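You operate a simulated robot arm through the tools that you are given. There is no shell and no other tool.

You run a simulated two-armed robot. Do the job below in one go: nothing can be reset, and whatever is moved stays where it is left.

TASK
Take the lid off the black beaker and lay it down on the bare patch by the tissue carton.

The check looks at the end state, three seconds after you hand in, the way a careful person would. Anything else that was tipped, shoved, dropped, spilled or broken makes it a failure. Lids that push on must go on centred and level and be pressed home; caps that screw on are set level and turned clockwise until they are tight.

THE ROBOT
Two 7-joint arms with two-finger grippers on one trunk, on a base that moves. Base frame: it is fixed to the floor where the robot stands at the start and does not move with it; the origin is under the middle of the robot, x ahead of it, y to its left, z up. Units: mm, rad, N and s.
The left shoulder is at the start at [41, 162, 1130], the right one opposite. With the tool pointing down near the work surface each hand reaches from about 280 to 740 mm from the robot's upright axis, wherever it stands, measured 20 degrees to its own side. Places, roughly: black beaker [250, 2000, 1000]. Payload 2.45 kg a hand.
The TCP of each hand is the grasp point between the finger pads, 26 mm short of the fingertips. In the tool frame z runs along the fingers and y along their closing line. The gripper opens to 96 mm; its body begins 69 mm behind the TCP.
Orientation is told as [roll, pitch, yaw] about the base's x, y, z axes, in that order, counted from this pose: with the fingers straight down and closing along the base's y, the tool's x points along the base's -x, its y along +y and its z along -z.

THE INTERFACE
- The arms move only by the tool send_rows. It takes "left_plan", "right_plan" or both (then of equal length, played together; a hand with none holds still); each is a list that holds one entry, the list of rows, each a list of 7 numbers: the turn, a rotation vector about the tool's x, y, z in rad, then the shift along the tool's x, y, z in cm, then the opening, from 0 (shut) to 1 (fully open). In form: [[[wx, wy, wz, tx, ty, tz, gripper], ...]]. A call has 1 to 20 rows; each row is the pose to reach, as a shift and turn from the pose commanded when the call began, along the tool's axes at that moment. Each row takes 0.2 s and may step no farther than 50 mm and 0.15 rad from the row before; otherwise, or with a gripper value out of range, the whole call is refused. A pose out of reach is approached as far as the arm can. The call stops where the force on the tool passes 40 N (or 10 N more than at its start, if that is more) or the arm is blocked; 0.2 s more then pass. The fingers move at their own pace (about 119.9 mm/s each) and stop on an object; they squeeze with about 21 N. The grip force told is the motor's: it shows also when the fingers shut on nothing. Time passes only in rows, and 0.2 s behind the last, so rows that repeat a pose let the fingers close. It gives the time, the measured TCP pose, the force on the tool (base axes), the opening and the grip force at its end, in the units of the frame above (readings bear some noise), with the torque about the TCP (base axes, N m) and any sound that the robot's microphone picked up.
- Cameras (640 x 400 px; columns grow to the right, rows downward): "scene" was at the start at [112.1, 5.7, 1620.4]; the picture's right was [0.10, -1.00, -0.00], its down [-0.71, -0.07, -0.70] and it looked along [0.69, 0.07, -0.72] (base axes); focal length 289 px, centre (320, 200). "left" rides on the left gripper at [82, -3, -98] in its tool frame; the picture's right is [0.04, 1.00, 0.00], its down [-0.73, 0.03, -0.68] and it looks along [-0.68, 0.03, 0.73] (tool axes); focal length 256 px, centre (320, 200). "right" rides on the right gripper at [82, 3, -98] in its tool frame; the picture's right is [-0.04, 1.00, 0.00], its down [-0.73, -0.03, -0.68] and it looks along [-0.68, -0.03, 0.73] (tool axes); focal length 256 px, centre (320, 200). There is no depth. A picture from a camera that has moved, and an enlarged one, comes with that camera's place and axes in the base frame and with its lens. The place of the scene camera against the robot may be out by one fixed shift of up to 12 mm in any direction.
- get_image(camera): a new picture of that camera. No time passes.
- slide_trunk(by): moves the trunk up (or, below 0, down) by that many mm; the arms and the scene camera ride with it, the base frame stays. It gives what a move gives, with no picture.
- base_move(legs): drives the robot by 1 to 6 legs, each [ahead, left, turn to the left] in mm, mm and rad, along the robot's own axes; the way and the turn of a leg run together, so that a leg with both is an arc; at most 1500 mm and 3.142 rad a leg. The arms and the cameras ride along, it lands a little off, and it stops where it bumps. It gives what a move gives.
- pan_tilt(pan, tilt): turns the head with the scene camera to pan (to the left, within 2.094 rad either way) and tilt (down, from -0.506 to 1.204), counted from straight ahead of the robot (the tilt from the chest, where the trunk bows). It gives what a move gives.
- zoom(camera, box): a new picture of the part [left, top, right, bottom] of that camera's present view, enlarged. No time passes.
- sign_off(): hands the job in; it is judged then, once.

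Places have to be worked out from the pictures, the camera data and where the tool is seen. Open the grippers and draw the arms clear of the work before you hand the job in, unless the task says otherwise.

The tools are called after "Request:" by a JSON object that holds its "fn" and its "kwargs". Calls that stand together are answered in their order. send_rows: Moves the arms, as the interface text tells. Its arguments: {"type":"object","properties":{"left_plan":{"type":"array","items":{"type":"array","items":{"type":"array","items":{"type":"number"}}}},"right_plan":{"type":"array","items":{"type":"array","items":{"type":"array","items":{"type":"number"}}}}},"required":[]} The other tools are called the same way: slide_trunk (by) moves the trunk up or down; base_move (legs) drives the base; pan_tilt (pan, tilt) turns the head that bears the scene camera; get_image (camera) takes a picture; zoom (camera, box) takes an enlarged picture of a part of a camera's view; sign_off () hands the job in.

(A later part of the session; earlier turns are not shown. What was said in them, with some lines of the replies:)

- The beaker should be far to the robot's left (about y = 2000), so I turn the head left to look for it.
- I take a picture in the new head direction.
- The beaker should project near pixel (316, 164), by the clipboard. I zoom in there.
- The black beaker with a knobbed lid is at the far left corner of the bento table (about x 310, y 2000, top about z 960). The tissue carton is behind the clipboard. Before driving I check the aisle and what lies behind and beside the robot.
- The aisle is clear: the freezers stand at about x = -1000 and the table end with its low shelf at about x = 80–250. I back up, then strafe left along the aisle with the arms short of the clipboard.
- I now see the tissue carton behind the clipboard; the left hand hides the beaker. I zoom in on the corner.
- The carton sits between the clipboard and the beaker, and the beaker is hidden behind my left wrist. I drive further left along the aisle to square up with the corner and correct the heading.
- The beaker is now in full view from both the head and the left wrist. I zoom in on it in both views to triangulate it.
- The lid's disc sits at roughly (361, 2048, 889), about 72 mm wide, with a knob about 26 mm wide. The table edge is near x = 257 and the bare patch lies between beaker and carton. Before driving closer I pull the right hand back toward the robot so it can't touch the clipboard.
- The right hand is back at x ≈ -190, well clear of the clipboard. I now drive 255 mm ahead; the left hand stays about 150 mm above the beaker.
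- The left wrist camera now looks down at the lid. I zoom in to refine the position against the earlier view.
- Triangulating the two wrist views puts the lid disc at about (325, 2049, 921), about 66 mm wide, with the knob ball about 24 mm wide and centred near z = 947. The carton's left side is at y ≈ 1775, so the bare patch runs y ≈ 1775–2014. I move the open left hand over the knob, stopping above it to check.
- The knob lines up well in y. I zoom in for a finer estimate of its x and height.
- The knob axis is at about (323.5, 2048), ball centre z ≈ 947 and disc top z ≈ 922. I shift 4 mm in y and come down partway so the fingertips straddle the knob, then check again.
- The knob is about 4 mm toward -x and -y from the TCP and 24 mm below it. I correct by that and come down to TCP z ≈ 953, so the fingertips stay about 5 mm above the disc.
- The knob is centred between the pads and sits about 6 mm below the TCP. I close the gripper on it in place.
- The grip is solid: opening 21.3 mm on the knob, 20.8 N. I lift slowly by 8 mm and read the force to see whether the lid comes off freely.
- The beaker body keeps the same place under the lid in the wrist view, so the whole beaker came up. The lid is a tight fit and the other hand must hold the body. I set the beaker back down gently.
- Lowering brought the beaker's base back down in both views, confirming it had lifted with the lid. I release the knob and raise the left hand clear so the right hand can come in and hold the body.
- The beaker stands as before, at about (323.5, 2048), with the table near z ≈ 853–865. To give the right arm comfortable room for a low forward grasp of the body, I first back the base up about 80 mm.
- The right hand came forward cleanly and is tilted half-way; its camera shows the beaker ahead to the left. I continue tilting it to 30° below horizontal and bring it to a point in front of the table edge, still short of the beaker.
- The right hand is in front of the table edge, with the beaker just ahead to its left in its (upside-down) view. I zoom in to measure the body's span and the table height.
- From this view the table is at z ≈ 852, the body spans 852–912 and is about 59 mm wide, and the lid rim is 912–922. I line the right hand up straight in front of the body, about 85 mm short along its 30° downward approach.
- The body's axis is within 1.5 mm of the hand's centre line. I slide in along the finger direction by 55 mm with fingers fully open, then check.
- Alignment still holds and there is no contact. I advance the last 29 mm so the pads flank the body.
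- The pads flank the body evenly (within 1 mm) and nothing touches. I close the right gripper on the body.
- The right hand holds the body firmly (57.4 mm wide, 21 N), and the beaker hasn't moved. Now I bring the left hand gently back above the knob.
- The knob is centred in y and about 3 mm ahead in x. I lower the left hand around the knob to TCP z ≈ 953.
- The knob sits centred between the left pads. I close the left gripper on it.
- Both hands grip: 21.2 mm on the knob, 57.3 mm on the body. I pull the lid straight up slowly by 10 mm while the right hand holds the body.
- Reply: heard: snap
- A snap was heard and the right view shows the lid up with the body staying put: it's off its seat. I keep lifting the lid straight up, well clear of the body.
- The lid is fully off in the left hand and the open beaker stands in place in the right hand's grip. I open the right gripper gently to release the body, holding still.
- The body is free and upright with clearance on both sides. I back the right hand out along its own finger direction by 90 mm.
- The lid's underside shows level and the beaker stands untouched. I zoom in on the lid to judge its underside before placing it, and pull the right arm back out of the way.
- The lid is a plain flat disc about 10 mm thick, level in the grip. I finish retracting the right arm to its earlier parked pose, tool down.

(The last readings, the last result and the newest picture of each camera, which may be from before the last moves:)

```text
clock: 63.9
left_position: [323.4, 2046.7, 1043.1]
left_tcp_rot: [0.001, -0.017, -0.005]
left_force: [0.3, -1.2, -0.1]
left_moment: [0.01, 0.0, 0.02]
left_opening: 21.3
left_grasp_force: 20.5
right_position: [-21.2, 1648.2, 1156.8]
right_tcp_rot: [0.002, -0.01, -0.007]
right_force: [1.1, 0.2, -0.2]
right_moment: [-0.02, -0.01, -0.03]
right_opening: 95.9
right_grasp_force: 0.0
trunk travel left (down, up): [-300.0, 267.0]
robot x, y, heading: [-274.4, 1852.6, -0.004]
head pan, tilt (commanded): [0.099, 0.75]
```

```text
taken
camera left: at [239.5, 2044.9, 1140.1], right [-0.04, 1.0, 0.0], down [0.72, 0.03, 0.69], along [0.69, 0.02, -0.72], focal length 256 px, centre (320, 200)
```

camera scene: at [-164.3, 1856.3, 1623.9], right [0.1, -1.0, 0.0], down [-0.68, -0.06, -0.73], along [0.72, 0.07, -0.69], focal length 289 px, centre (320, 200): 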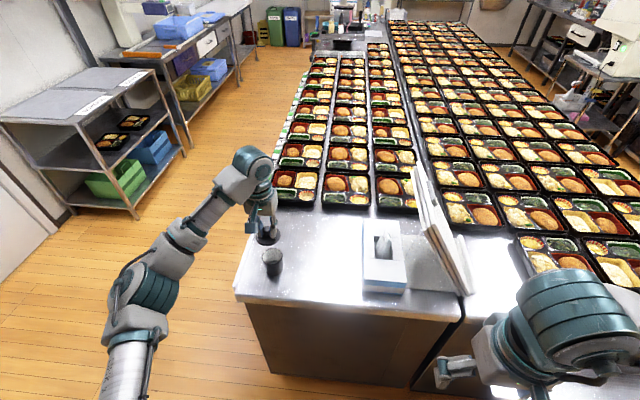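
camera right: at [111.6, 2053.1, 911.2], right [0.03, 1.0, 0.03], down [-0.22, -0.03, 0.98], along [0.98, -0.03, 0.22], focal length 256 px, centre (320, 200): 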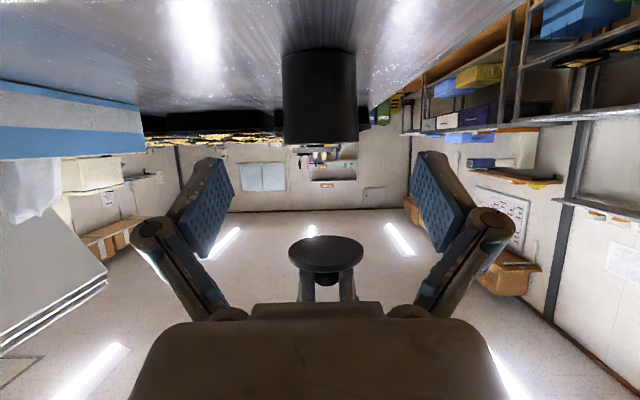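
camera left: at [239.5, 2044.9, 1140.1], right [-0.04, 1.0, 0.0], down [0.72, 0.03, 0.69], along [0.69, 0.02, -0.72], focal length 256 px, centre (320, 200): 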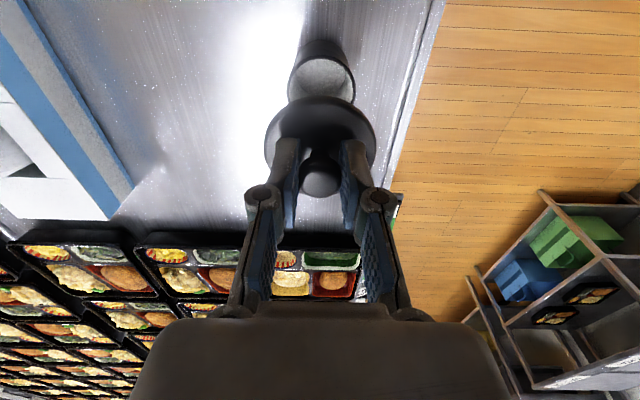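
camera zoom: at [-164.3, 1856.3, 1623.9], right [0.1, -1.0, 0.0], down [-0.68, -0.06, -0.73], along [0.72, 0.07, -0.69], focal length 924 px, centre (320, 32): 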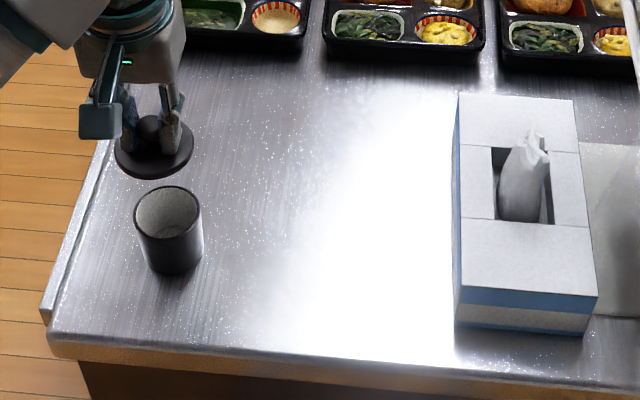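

The right arm is parked. The beaker stands open and upright; the carton's left side is at y ≈ 1777, so I aim the lid at about (370, 1880), in the middle of the bare patch next to the carton. I carry it across at height first.

Request:
{"fn": "send_rows", "kwargs": {"left_plan": [[[0, 0, 0, -0.3, -1.0, 0, 0], [0, 0, 0, -0.7, -2.4, 0, 0], [0, 0, 0, -1.1, -4.0, 0, 0], [0, 0, 0, -1.6, -5.8, 0, 0], [0, 0, 0, -2.1, -7.6, 0, 0], [0, 0, 0, -2.6, -9.4, 0, 0], [0, 0, 0, -3.1, -11.2, 0, 0], [0, 0, 0, -3.6, -13.0, 0, 0], [0, 0, 0, -4.1, -14.8, 0, 0], [0, 0, 0, -4.4, -15.9, 0, 0], [0, 0, 0, -4.6, -16.7, 0, 0], [0, 0, 0, -4.6, -16.7, 0, 0], [0, 0, 0, -4.6, -16.7, 0, 0]]]}}

Request:
{"fn": "get_image", "kwargs": {"camera": "scene"}}

Request:
{"fn": "get_image", "kwargs": {"camera": "left"}}

```text
clock: 66.7
left_position: [369.7, 1878.7, 1042.5]
left_tcp_rot: [-0.001, -0.015, -0.004]
left_force: [-0.5, 0.0, 0.3]
left_moment: [-0.03, -0.01, 0.0]
left_opening: 21.4
left_grasp_force: 20.8
right_position: [-21.8, 1647.5, 1156.6]
right_tcp_rot: [0.0, -0.01, -0.006]
right_force: [0.0, 0.1, -0.8]
right_moment: [0.01, 0.0, 0.01]
right_opening: 95.9
right_grasp_force: 0.0
trunk travel left (down, up): [-300.0, 267.0]
robot x, y, heading: [-278.8, 1852.9, -0.007]
head pan, tilt (commanded): [0.099, 0.75]
```

```text
taken
camera scene: at [-164.2, 1854.6, 1623.9], right [0.1, -1.0, 0.0], down [-0.68, -0.06, -0.73], along [0.72, 0.07, -0.69], focal length 289 px, centre (320, 200)
```

scene: 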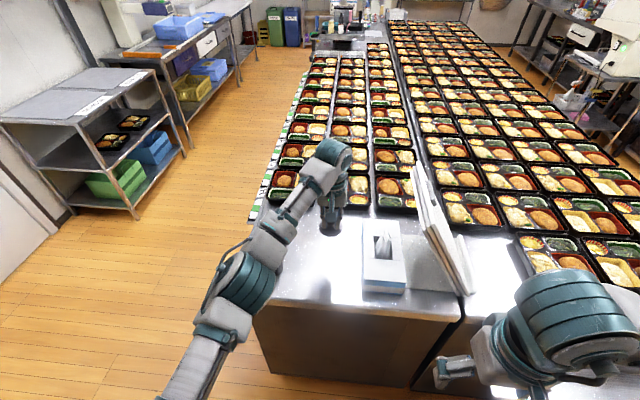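

```text
taken
camera left: at [285.9, 1876.4, 1140.5], right [-0.04, 1.0, 0.0], down [0.72, 0.03, 0.69], along [0.69, 0.02, -0.72], focal length 256 px, centre (320, 200)
```

left: 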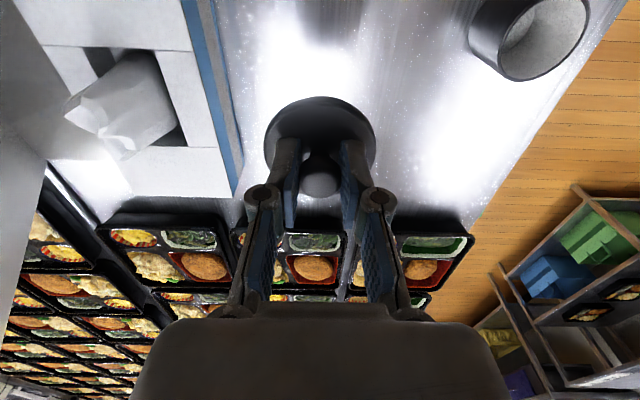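

The lid hangs over the bare patch beside the carton, with clear space all around. I lower it to about 10 mm above the table.

Request:
{"fn": "send_rows", "kwargs": {"left_plan": [[[0, 0, 0, 0, 0, 1.0, 0], [0, 0, 0, 0, 0, 2.4, 0], [0, 0, 0, 0, 0, 4.0, 0], [0, 0, 0, 0, 0, 5.6, 0], [0, 0, 0, 0, 0, 7.2, 0], [0, 0, 0, 0, 0, 8.8, 0], [0, 0, 0, 0, 0, 10.4, 0], [0, 0, 0, 0, 0, 11.8, 0], [0, 0, 0, 0, 0, 13.0, 0], [0, 0, 0, 0, 0, 14.0, 0], [0, 0, 0, 0, 0, 14.0, 0], [0, 0, 0, 0, 0, 14.0, 0]]]}}

Request:
{"fn": "get_image", "kwargs": {"camera": "scene"}}

Request:
{"fn": "get_image", "kwargs": {"camera": "left"}}

Request:
{"fn": "get_image", "kwargs": {"camera": "right"}}

```text
clock: 69.3
left_position: [371.1, 1878.0, 902.7]
left_tcp_rot: [0.0, -0.015, -0.003]
left_force: [0.5, 0.9, -0.2]
left_moment: [-0.01, -0.04, -0.03]
left_opening: 21.2
left_grasp_force: 21.2
right_position: [-20.8, 1648.6, 1156.8]
right_tcp_rot: [0.001, -0.011, -0.006]
right_force: [-0.1, -1.0, 0.1]
right_moment: [-0.02, 0.0, -0.02]
right_opening: 96.0
right_grasp_force: 0.1
trunk travel left (down, up): [-300.0, 267.0]
robot x, y, heading: [-277.7, 1853.7, -0.003]
head pan, tilt (commanded): [0.099, 0.75]
```

```text
taken
camera scene: at [-164.2, 1854.6, 1623.9], right [0.1, -1.0, 0.0], down [-0.68, -0.06, -0.73], along [0.72, 0.07, -0.69], focal length 289 px, centre (320, 200)
```

scene: 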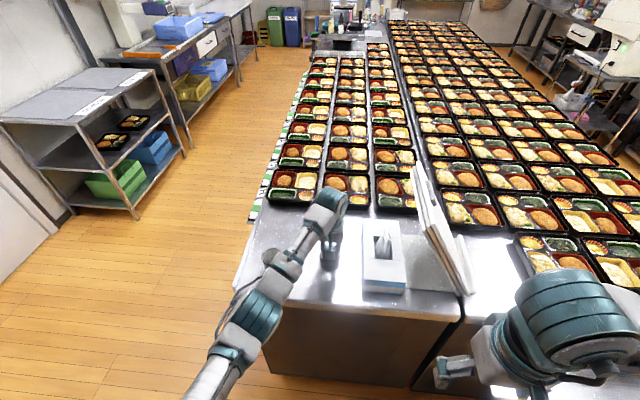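

```text
taken
camera left: at [286.7, 1876.2, 1000.8], right [-0.04, 1.0, 0.0], down [0.72, 0.03, 0.69], along [0.69, 0.02, -0.72], focal length 256 px, centre (320, 200)
```

left: 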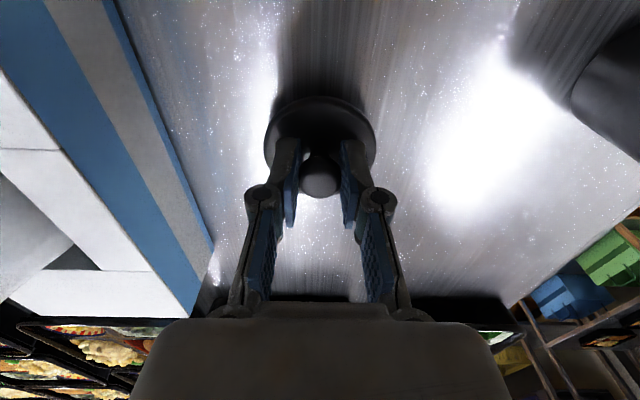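

```text
taken
camera right: at [-104.1, 1652.2, 1253.3], right [0.05, 1.0, 0.0], down [0.73, -0.03, 0.69], along [0.69, -0.03, -0.73], focal length 256 px, centre (320, 200)
```

right: 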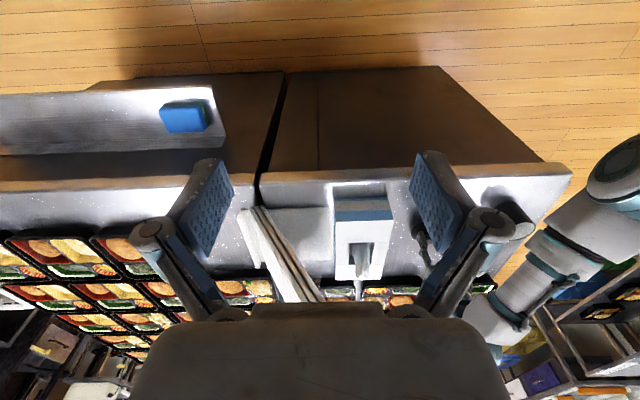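

The lid is about 11 mm above the bare metal and nothing is near it. I lower by 9 mm and check the force.

Request:
{"fn": "send_rows", "kwargs": {"left_plan": [[[0, 0, 0, 0, 0, 0.25, 0], [0, 0, 0, 0, 0, 0.5, 0], [0, 0, 0, 0, 0, 0.7, 0], [0, 0, 0, 0, 0, 0.8, 0], [0, 0, 0, 0, 0, 0.9, 0], [0, 0, 0, 0, 0, 0.9, 0]]]}}

Request:
{"fn": "zoom", "kwargs": {"camera": "left", "box": [220, 60, 420, 220]}}

```text
clock: 70.7
left_position: [372.1, 1877.7, 893.2]
left_tcp_rot: [0.001, -0.016, -0.005]
left_force: [-0.5, -0.6, 0.3]
left_moment: [0.0, -0.02, 0.02]
left_opening: 21.0
left_grasp_force: 21.0
right_position: [-21.6, 1648.5, 1155.2]
right_tcp_rot: [0.003, -0.01, -0.006]
right_force: [-0.2, 0.1, 0.3]
right_moment: [0.01, -0.01, -0.02]
right_opening: 95.9
right_grasp_force: 0.1
trunk travel left (down, up): [-300.0, 267.0]
robot x, y, heading: [-270.7, 1855.3, -0.004]
head pan, tilt (commanded): [0.099, 0.75]
```

```text
2.50 times, centred on (320, 140) of left
camera zoom: at [287.6, 1876.0, 991.4], right [-0.04, 1.0, 0.0], down [0.72, 0.03, 0.69], along [0.69, 0.02, -0.72], focal length 640 px, centre (320, 350)
```

zoom: 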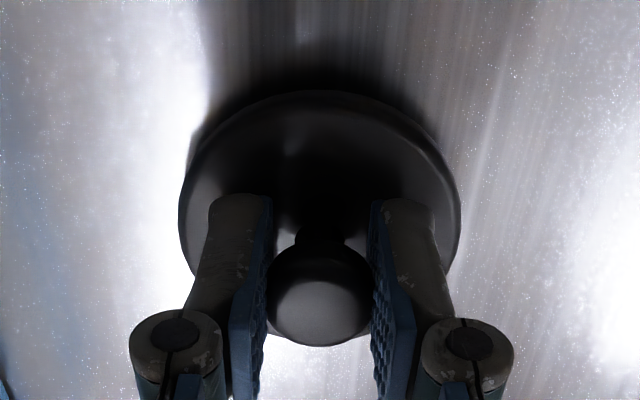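

No contact yet; the shadow shows only a small gap. I go down in 1 mm steps and watch the vertical force.

Request:
{"fn": "send_rows", "kwargs": {"left_plan": [[[0, 0, 0, 0, 0, 0.1, 0], [0, 0, 0, 0, 0, 0.15, 0], [0, 0, 0, 0, 0, 0.2, 0], [0, 0, 0, 0, 0, 0.2, 0], [0, 0, 0, 0, 0, 0.2, 0]]]}}

```text
clock: 71.9
left_position: [371.6, 1879.5, 891.7]
left_tcp_rot: [0.001, -0.017, -0.003]
left_force: [-0.5, 0.5, 1.4]
left_moment: [0.01, 0.01, -0.01]
left_opening: 21.3
left_grasp_force: 21.4
right_position: [-22.1, 1648.0, 1156.5]
right_tcp_rot: [0.003, -0.01, -0.007]
right_force: [0.1, 0.3, -0.4]
right_moment: [0.01, -0.01, 0.0]
right_opening: 95.7
right_grasp_force: 0.0
trunk travel left (down, up): [-300.0, 267.0]
robot x, y, heading: [-279.1, 1855.1, -0.001]
head pan, tilt (commanded): [0.099, 0.75]
```

Fz reads +1.4 N, possibly first contact. I go one more millimetre to confirm.

Request:
{"fn": "send_rows", "kwargs": {"left_plan": [[[0, 0, 0, 0, 0, 0.05, 0], [0, 0, 0, 0, 0, 0.1, 0], [0, 0, 0, 0, 0, 0.1, 0], [0, 0, 0, 0, 0, 0.1, 0]]]}}

Request:
{"fn": "zoom", "kwargs": {"camera": "left", "box": [220, 60, 420, 220]}}

```text
clock: 72.9
left_position: [372.2, 1879.7, 890.9]
left_tcp_rot: [0.0, -0.016, -0.004]
left_force: [0.3, 0.6, -0.2]
left_moment: [0.0, -0.01, 0.0]
left_opening: 21.3
left_grasp_force: 20.9
right_position: [-21.5, 1648.0, 1156.5]
right_tcp_rot: [0.001, -0.009, -0.007]
right_force: [-0.5, 0.4, 0.4]
right_moment: [0.04, -0.02, -0.01]
right_opening: 96.2
right_grasp_force: 0.0
trunk travel left (down, up): [-300.0, 267.0]
robot x, y, heading: [-278.3, 1850.7, 0.0]
head pan, tilt (commanded): [0.099, 0.75]
```

```text
2.50 times, centred on (320, 140) of left
camera zoom: at [288.2, 1876.6, 988.2], right [-0.04, 1.0, 0.0], down [0.72, 0.03, 0.69], along [0.69, 0.02, -0.72], focal length 640 px, centre (320, 350)
```

zoom: 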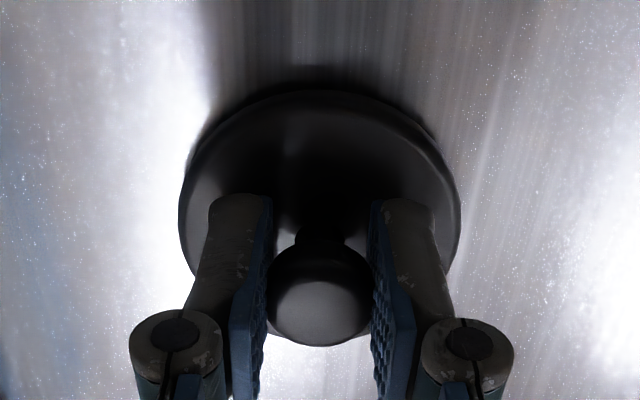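

Still no load, so the lid is not yet down. I continue another 2 mm in small steps.

Request:
{"fn": "send_rows", "kwargs": {"left_plan": [[[0, 0, 0, 0, 0, 0.05, 0], [0, 0, 0, 0, 0, 0.1, 0], [0, 0, 0, 0, 0, 0.15, 0], [0, 0, 0, 0, 0, 0.2, 0], [0, 0, 0, 0, 0, 0.2, 0], [0, 0, 0, 0, 0, 0.2, 0]]]}}

Request:
{"fn": "zoom", "kwargs": {"camera": "left", "box": [220, 60, 420, 220]}}

```text
clock: 74.3
left_position: [371.7, 1879.3, 888.1]
left_tcp_rot: [0.0, -0.015, -0.005]
left_force: [0.2, 0.0, 0.2]
left_moment: [-0.02, 0.01, 0.01]
left_opening: 21.0
left_grasp_force: 20.7
right_position: [-21.5, 1648.8, 1156.0]
right_tcp_rot: [0.001, -0.011, -0.007]
right_force: [0.7, 0.3, 0.7]
right_moment: [0.0, 0.03, 0.03]
right_opening: 96.0
right_grasp_force: 0.0
trunk travel left (down, up): [-300.0, 267.0]
robot x, y, heading: [-275.1, 1855.5, -0.002]
head pan, tilt (commanded): [0.099, 0.75]
```

```text
2.50 times, centred on (320, 140) of left
camera zoom: at [287.9, 1876.6, 986.4], right [-0.04, 1.0, 0.0], down [0.72, 0.03, 0.69], along [0.69, 0.02, -0.72], focal length 640 px, centre (320, 350)
```

zoom: 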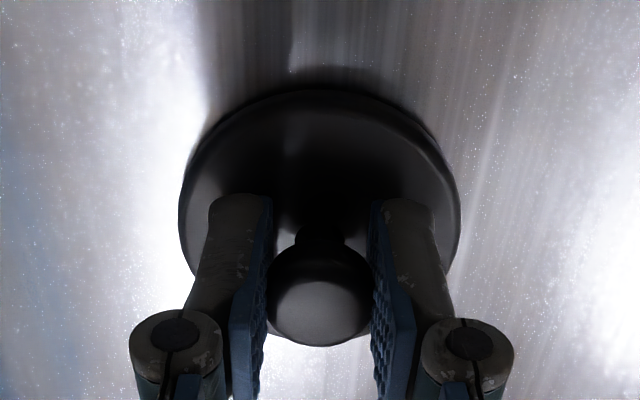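

Still free at TCP z ≈ 888. I go down 2 mm more, carefully.

Request:
{"fn": "send_rows", "kwargs": {"left_plan": [[[0, 0, 0, 0, 0, 0.05, 0], [0, 0, 0, 0, 0, 0.1, 0], [0, 0, 0, 0, 0, 0.15, 0], [0, 0, 0, 0, 0, 0.2, 0], [0, 0, 0, 0, 0, 0.2, 0], [0, 0, 0, 0, 0, 0.2, 0]]]}}

```text
clock: 75.7
left_position: [371.6, 1879.9, 887.5]
left_tcp_rot: [-0.001, -0.017, -0.004]
left_force: [0.7, -0.1, 5.4]
left_moment: [-0.01, -0.04, -0.01]
left_opening: 21.3
left_grasp_force: 20.8
right_position: [-21.8, 1646.9, 1157.0]
right_tcp_rot: [0.003, -0.01, -0.005]
right_force: [0.0, -1.0, 1.0]
right_moment: [0.01, -0.01, 0.0]
right_opening: 96.0
right_grasp_force: 0.1
trunk travel left (down, up): [-300.0, 267.0]
robot x, y, heading: [-277.8, 1855.7, -0.006]
head pan, tilt (commanded): [0.099, 0.75]
```

Fz is now +5.4 N: the lid is resting on the table. I ease off half a millimetre, then open the fingers gently around the knob without moving sideways.

Request:
{"fn": "send_rows", "kwargs": {"left_plan": [[[0, 0, 0, 0, 0, -0.08, 0], [0, 0, 0, 0, 0, -0.08, 0], [0, 0, 0, 0, 0, -0.08, 0.26], [0, 0, 0, 0, 0, -0.08, 0.35], [0, 0, 0, 0, 0, -0.08, 0.5], [0, 0, 0, 0, 0, -0.08, 0.6], [0, 0, 0, 0, 0, -0.08, 0.6]]]}}

Request:
{"fn": "get_image", "kwargs": {"camera": "left"}}

```text
clock: 77.3
left_position: [373.2, 1879.8, 886.5]
left_tcp_rot: [0.0, -0.016, -0.003]
left_force: [-0.1, 0.1, 0.9]
left_moment: [-0.01, 0.02, 0.01]
left_opening: 57.8
left_grasp_force: 0.1
right_position: [-21.3, 1649.1, 1157.5]
right_tcp_rot: [0.003, -0.011, -0.007]
right_force: [-0.1, 0.2, 0.3]
right_moment: [0.03, 0.0, 0.0]
right_opening: 95.9
right_grasp_force: 0.1
trunk travel left (down, up): [-300.0, 267.0]
robot x, y, heading: [-280.1, 1852.0, 0.001]
head pan, tilt (commanded): [0.099, 0.75]
```

```text
taken
camera left: at [288.0, 1877.2, 985.1], right [-0.04, 1.0, 0.0], down [0.72, 0.03, 0.69], along [0.69, 0.02, -0.72], focal length 256 px, centre (320, 200)
```

left: 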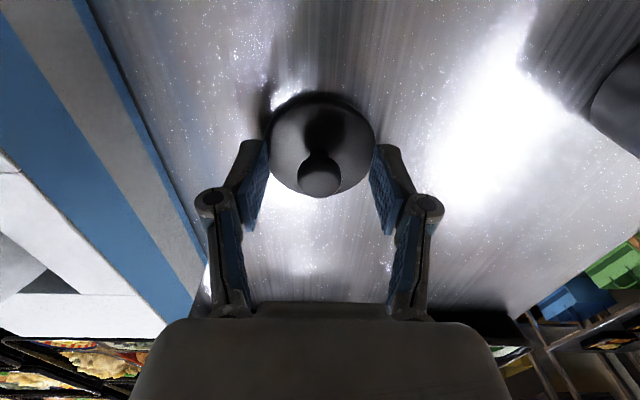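

The lid rests flat on the bare metal and the fingers are clear of the knob. I raise the left hand straight up.

Request:
{"fn": "send_rows", "kwargs": {"left_plan": [[[0, 0, 0, 0, 0, -0.6, 0.6], [0, 0, 0, 0, 0, -1.6, 0.6], [0, 0, 0, 0, 0, -3.0, 0.6], [0, 0, 0, 0, 0, -5.0, 0.6], [0, 0, 0, 0, 0, -7.5, 0.6], [0, 0, 0, 0, 0, -10.0, 0.8], [0, 0, 0, 0, 0, -12.5, 1.0], [0, 0, 0, 0, 0, -15.0, 1.0], [0, 0, 0, 0, 0, -17.5, 1.0], [0, 0, 0, 0, 0, -20.0, 1.0], [0, 0, 0, 0, 0, -20.0, 1.0]]]}}

Request:
{"fn": "get_image", "kwargs": {"camera": "left"}}

Request:
{"fn": "get_image", "kwargs": {"camera": "scene"}}

```text
clock: 79.7
left_position: [370.2, 1877.6, 1087.9]
left_tcp_rot: [0.001, -0.018, -0.003]
left_force: [-1.0, 0.1, -0.4]
left_moment: [-0.05, 0.0, -0.03]
left_opening: 95.8
left_grasp_force: 0.1
right_position: [-21.5, 1648.6, 1157.1]
right_tcp_rot: [0.003, -0.011, -0.006]
right_force: [0.0, 0.0, -0.6]
right_moment: [0.01, -0.02, -0.05]
right_opening: 95.8
right_grasp_force: 0.0
trunk travel left (down, up): [-300.0, 267.0]
robot x, y, heading: [-280.7, 1849.5, -0.005]
head pan, tilt (commanded): [0.099, 0.75]
```

```text
taken
camera left: at [286.5, 1876.5, 1186.0], right [-0.04, 1.0, 0.0], down [0.72, 0.03, 0.69], along [0.69, 0.02, -0.72], focal length 256 px, centre (320, 200)
```

left: 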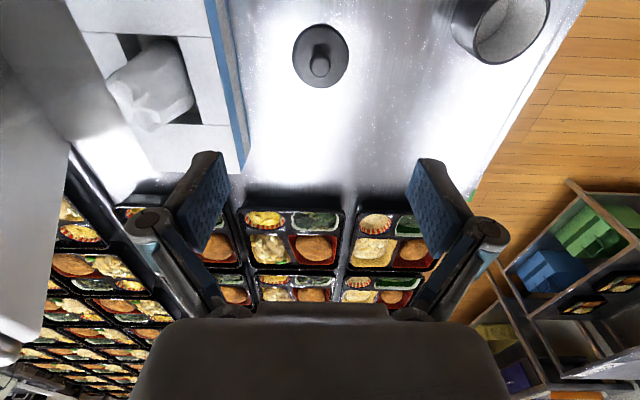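

```text
taken
camera scene: at [-163.8, 1854.1, 1623.8], right [0.1, -1.0, 0.0], down [-0.68, -0.06, -0.73], along [0.72, 0.07, -0.69], focal length 289 px, centre (320, 200)
```

scene: 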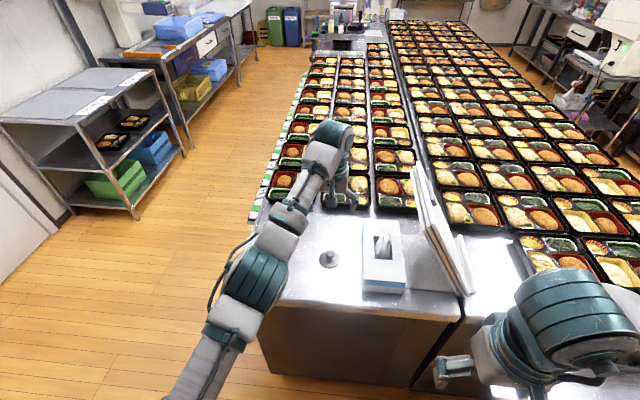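

The lid stands on its flat side, knob up, on the bare patch beside the carton. I draw the left hand back over the aisle, clear of the table.

Request:
{"fn": "send_rows", "kwargs": {"left_plan": [[[0, 0, 0, 2.0, 0.8, 0, 1], [0, 0, 0, 4.5, 1.8, 0, 1], [0, 0, 0, 7.0, 3.0, 0, 1], [0, 0, 0, 9.5, 4.5, 0, 1], [0, 0, 0, 12.0, 6.0, 0, 1], [0, 0, 0, 14.5, 7.5, 0, 1], [0, 0, 0, 17.0, 9.0, 0, 1], [0, 0, 0, 19.5, 10.5, 0, 1], [0, 0, 0, 22.0, 12.0, 0, 1], [0, 0, 0, 24.5, 14.0, 0, 1], [0, 0, 0, 24.5, 14.0, 0, 1], [0, 0, 0, 24.5, 14.0, 0, 1]]]}}

Request:
{"fn": "get_image", "kwargs": {"camera": "scene"}}

Request:
{"fn": "zoom", "kwargs": {"camera": "scene", "box": [220, 200, 420, 325]}}

Request:
{"fn": "get_image", "kwargs": {"camera": "left"}}

```text
clock: 82.3
left_position: [122.1, 2021.3, 1083.8]
left_tcp_rot: [-0.001, -0.017, -0.005]
left_force: [-0.8, 0.7, -0.1]
left_moment: [0.0, -0.03, -0.02]
left_opening: 95.9
left_grasp_force: 0.0
left hand out of reach, approached as far as the arm can: row 1
right_position: [-22.7, 1647.7, 1156.0]
right_tcp_rot: [-0.001, -0.011, -0.007]
right_force: [-0.6, 0.5, 0.6]
right_moment: [0.03, 0.03, -0.01]
right_opening: 96.3
right_grasp_force: 0.1
trunk travel left (down, up): [-300.0, 267.0]
robot x, y, heading: [-275.3, 1850.3, -0.004]
head pan, tilt (commanded): [0.099, 0.75]
```

```text
taken
camera scene: at [-165.4, 1856.9, 1624.0], right [0.1, -1.0, 0.0], down [-0.68, -0.06, -0.73], along [0.73, 0.07, -0.68], focal length 289 px, centre (320, 200)
```

scene: 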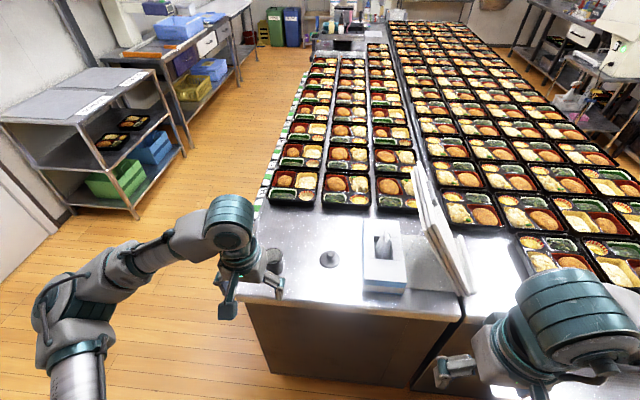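

```text
3.20 times, centred on (320, 262) of scene
camera zoom: at [-165.4, 1856.9, 1624.0], right [0.1, -1.0, 0.0], down [-0.68, -0.06, -0.73], along [0.73, 0.07, -0.68], focal length 924 px, centre (320, 0)
```

zoom: 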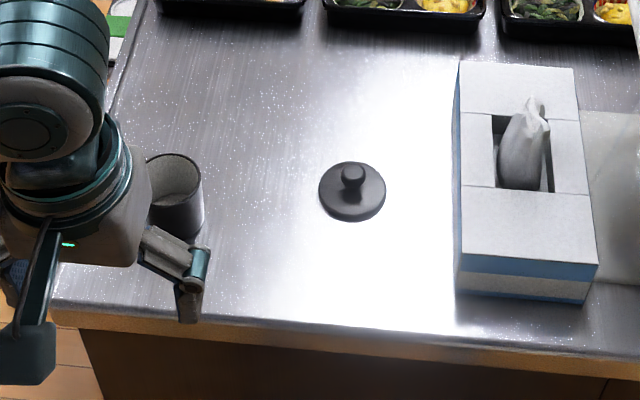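

```text
taken
camera left: at [37.6, 2020.2, 1181.9], right [-0.04, 1.0, 0.0], down [0.72, 0.03, 0.69], along [0.69, 0.02, -0.72], focal length 256 px, centre (320, 200)
```

left: 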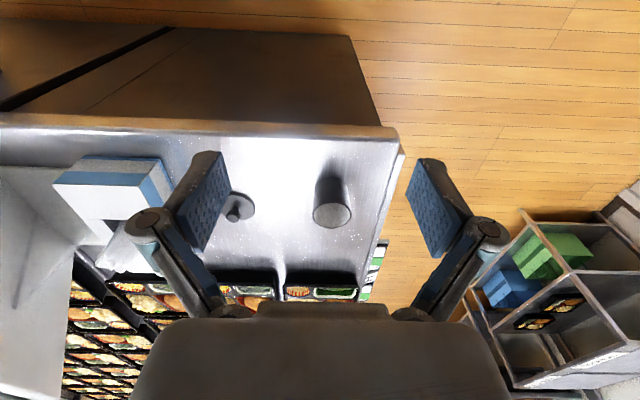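

The lid lies flat on the bare patch beside the carton, and the beaker stands open and upright where it was. The carton, clipboard and bento boxes are undisturbed, both grippers are open, and both hands are off the table, so I hand in.

Request:
{"fn": "sign_off", "kwargs": {}}

```text
The job is handed in.
```

The lid is off the black beaker and lies flat, knob up, on the bare patch beside the tissue carton, about 65–75 mm from the carton's side.

The lid was snapped on: my first lift raised the whole beaker about 8 mm, so I set it back down. I then held the body with the right hand and pulled the lid off with the left.

In the last pictures the beaker stands open and upright where it was. The carton, clipboard and food trays look undisturbed. Both grippers are open and both hands are clear of the table.
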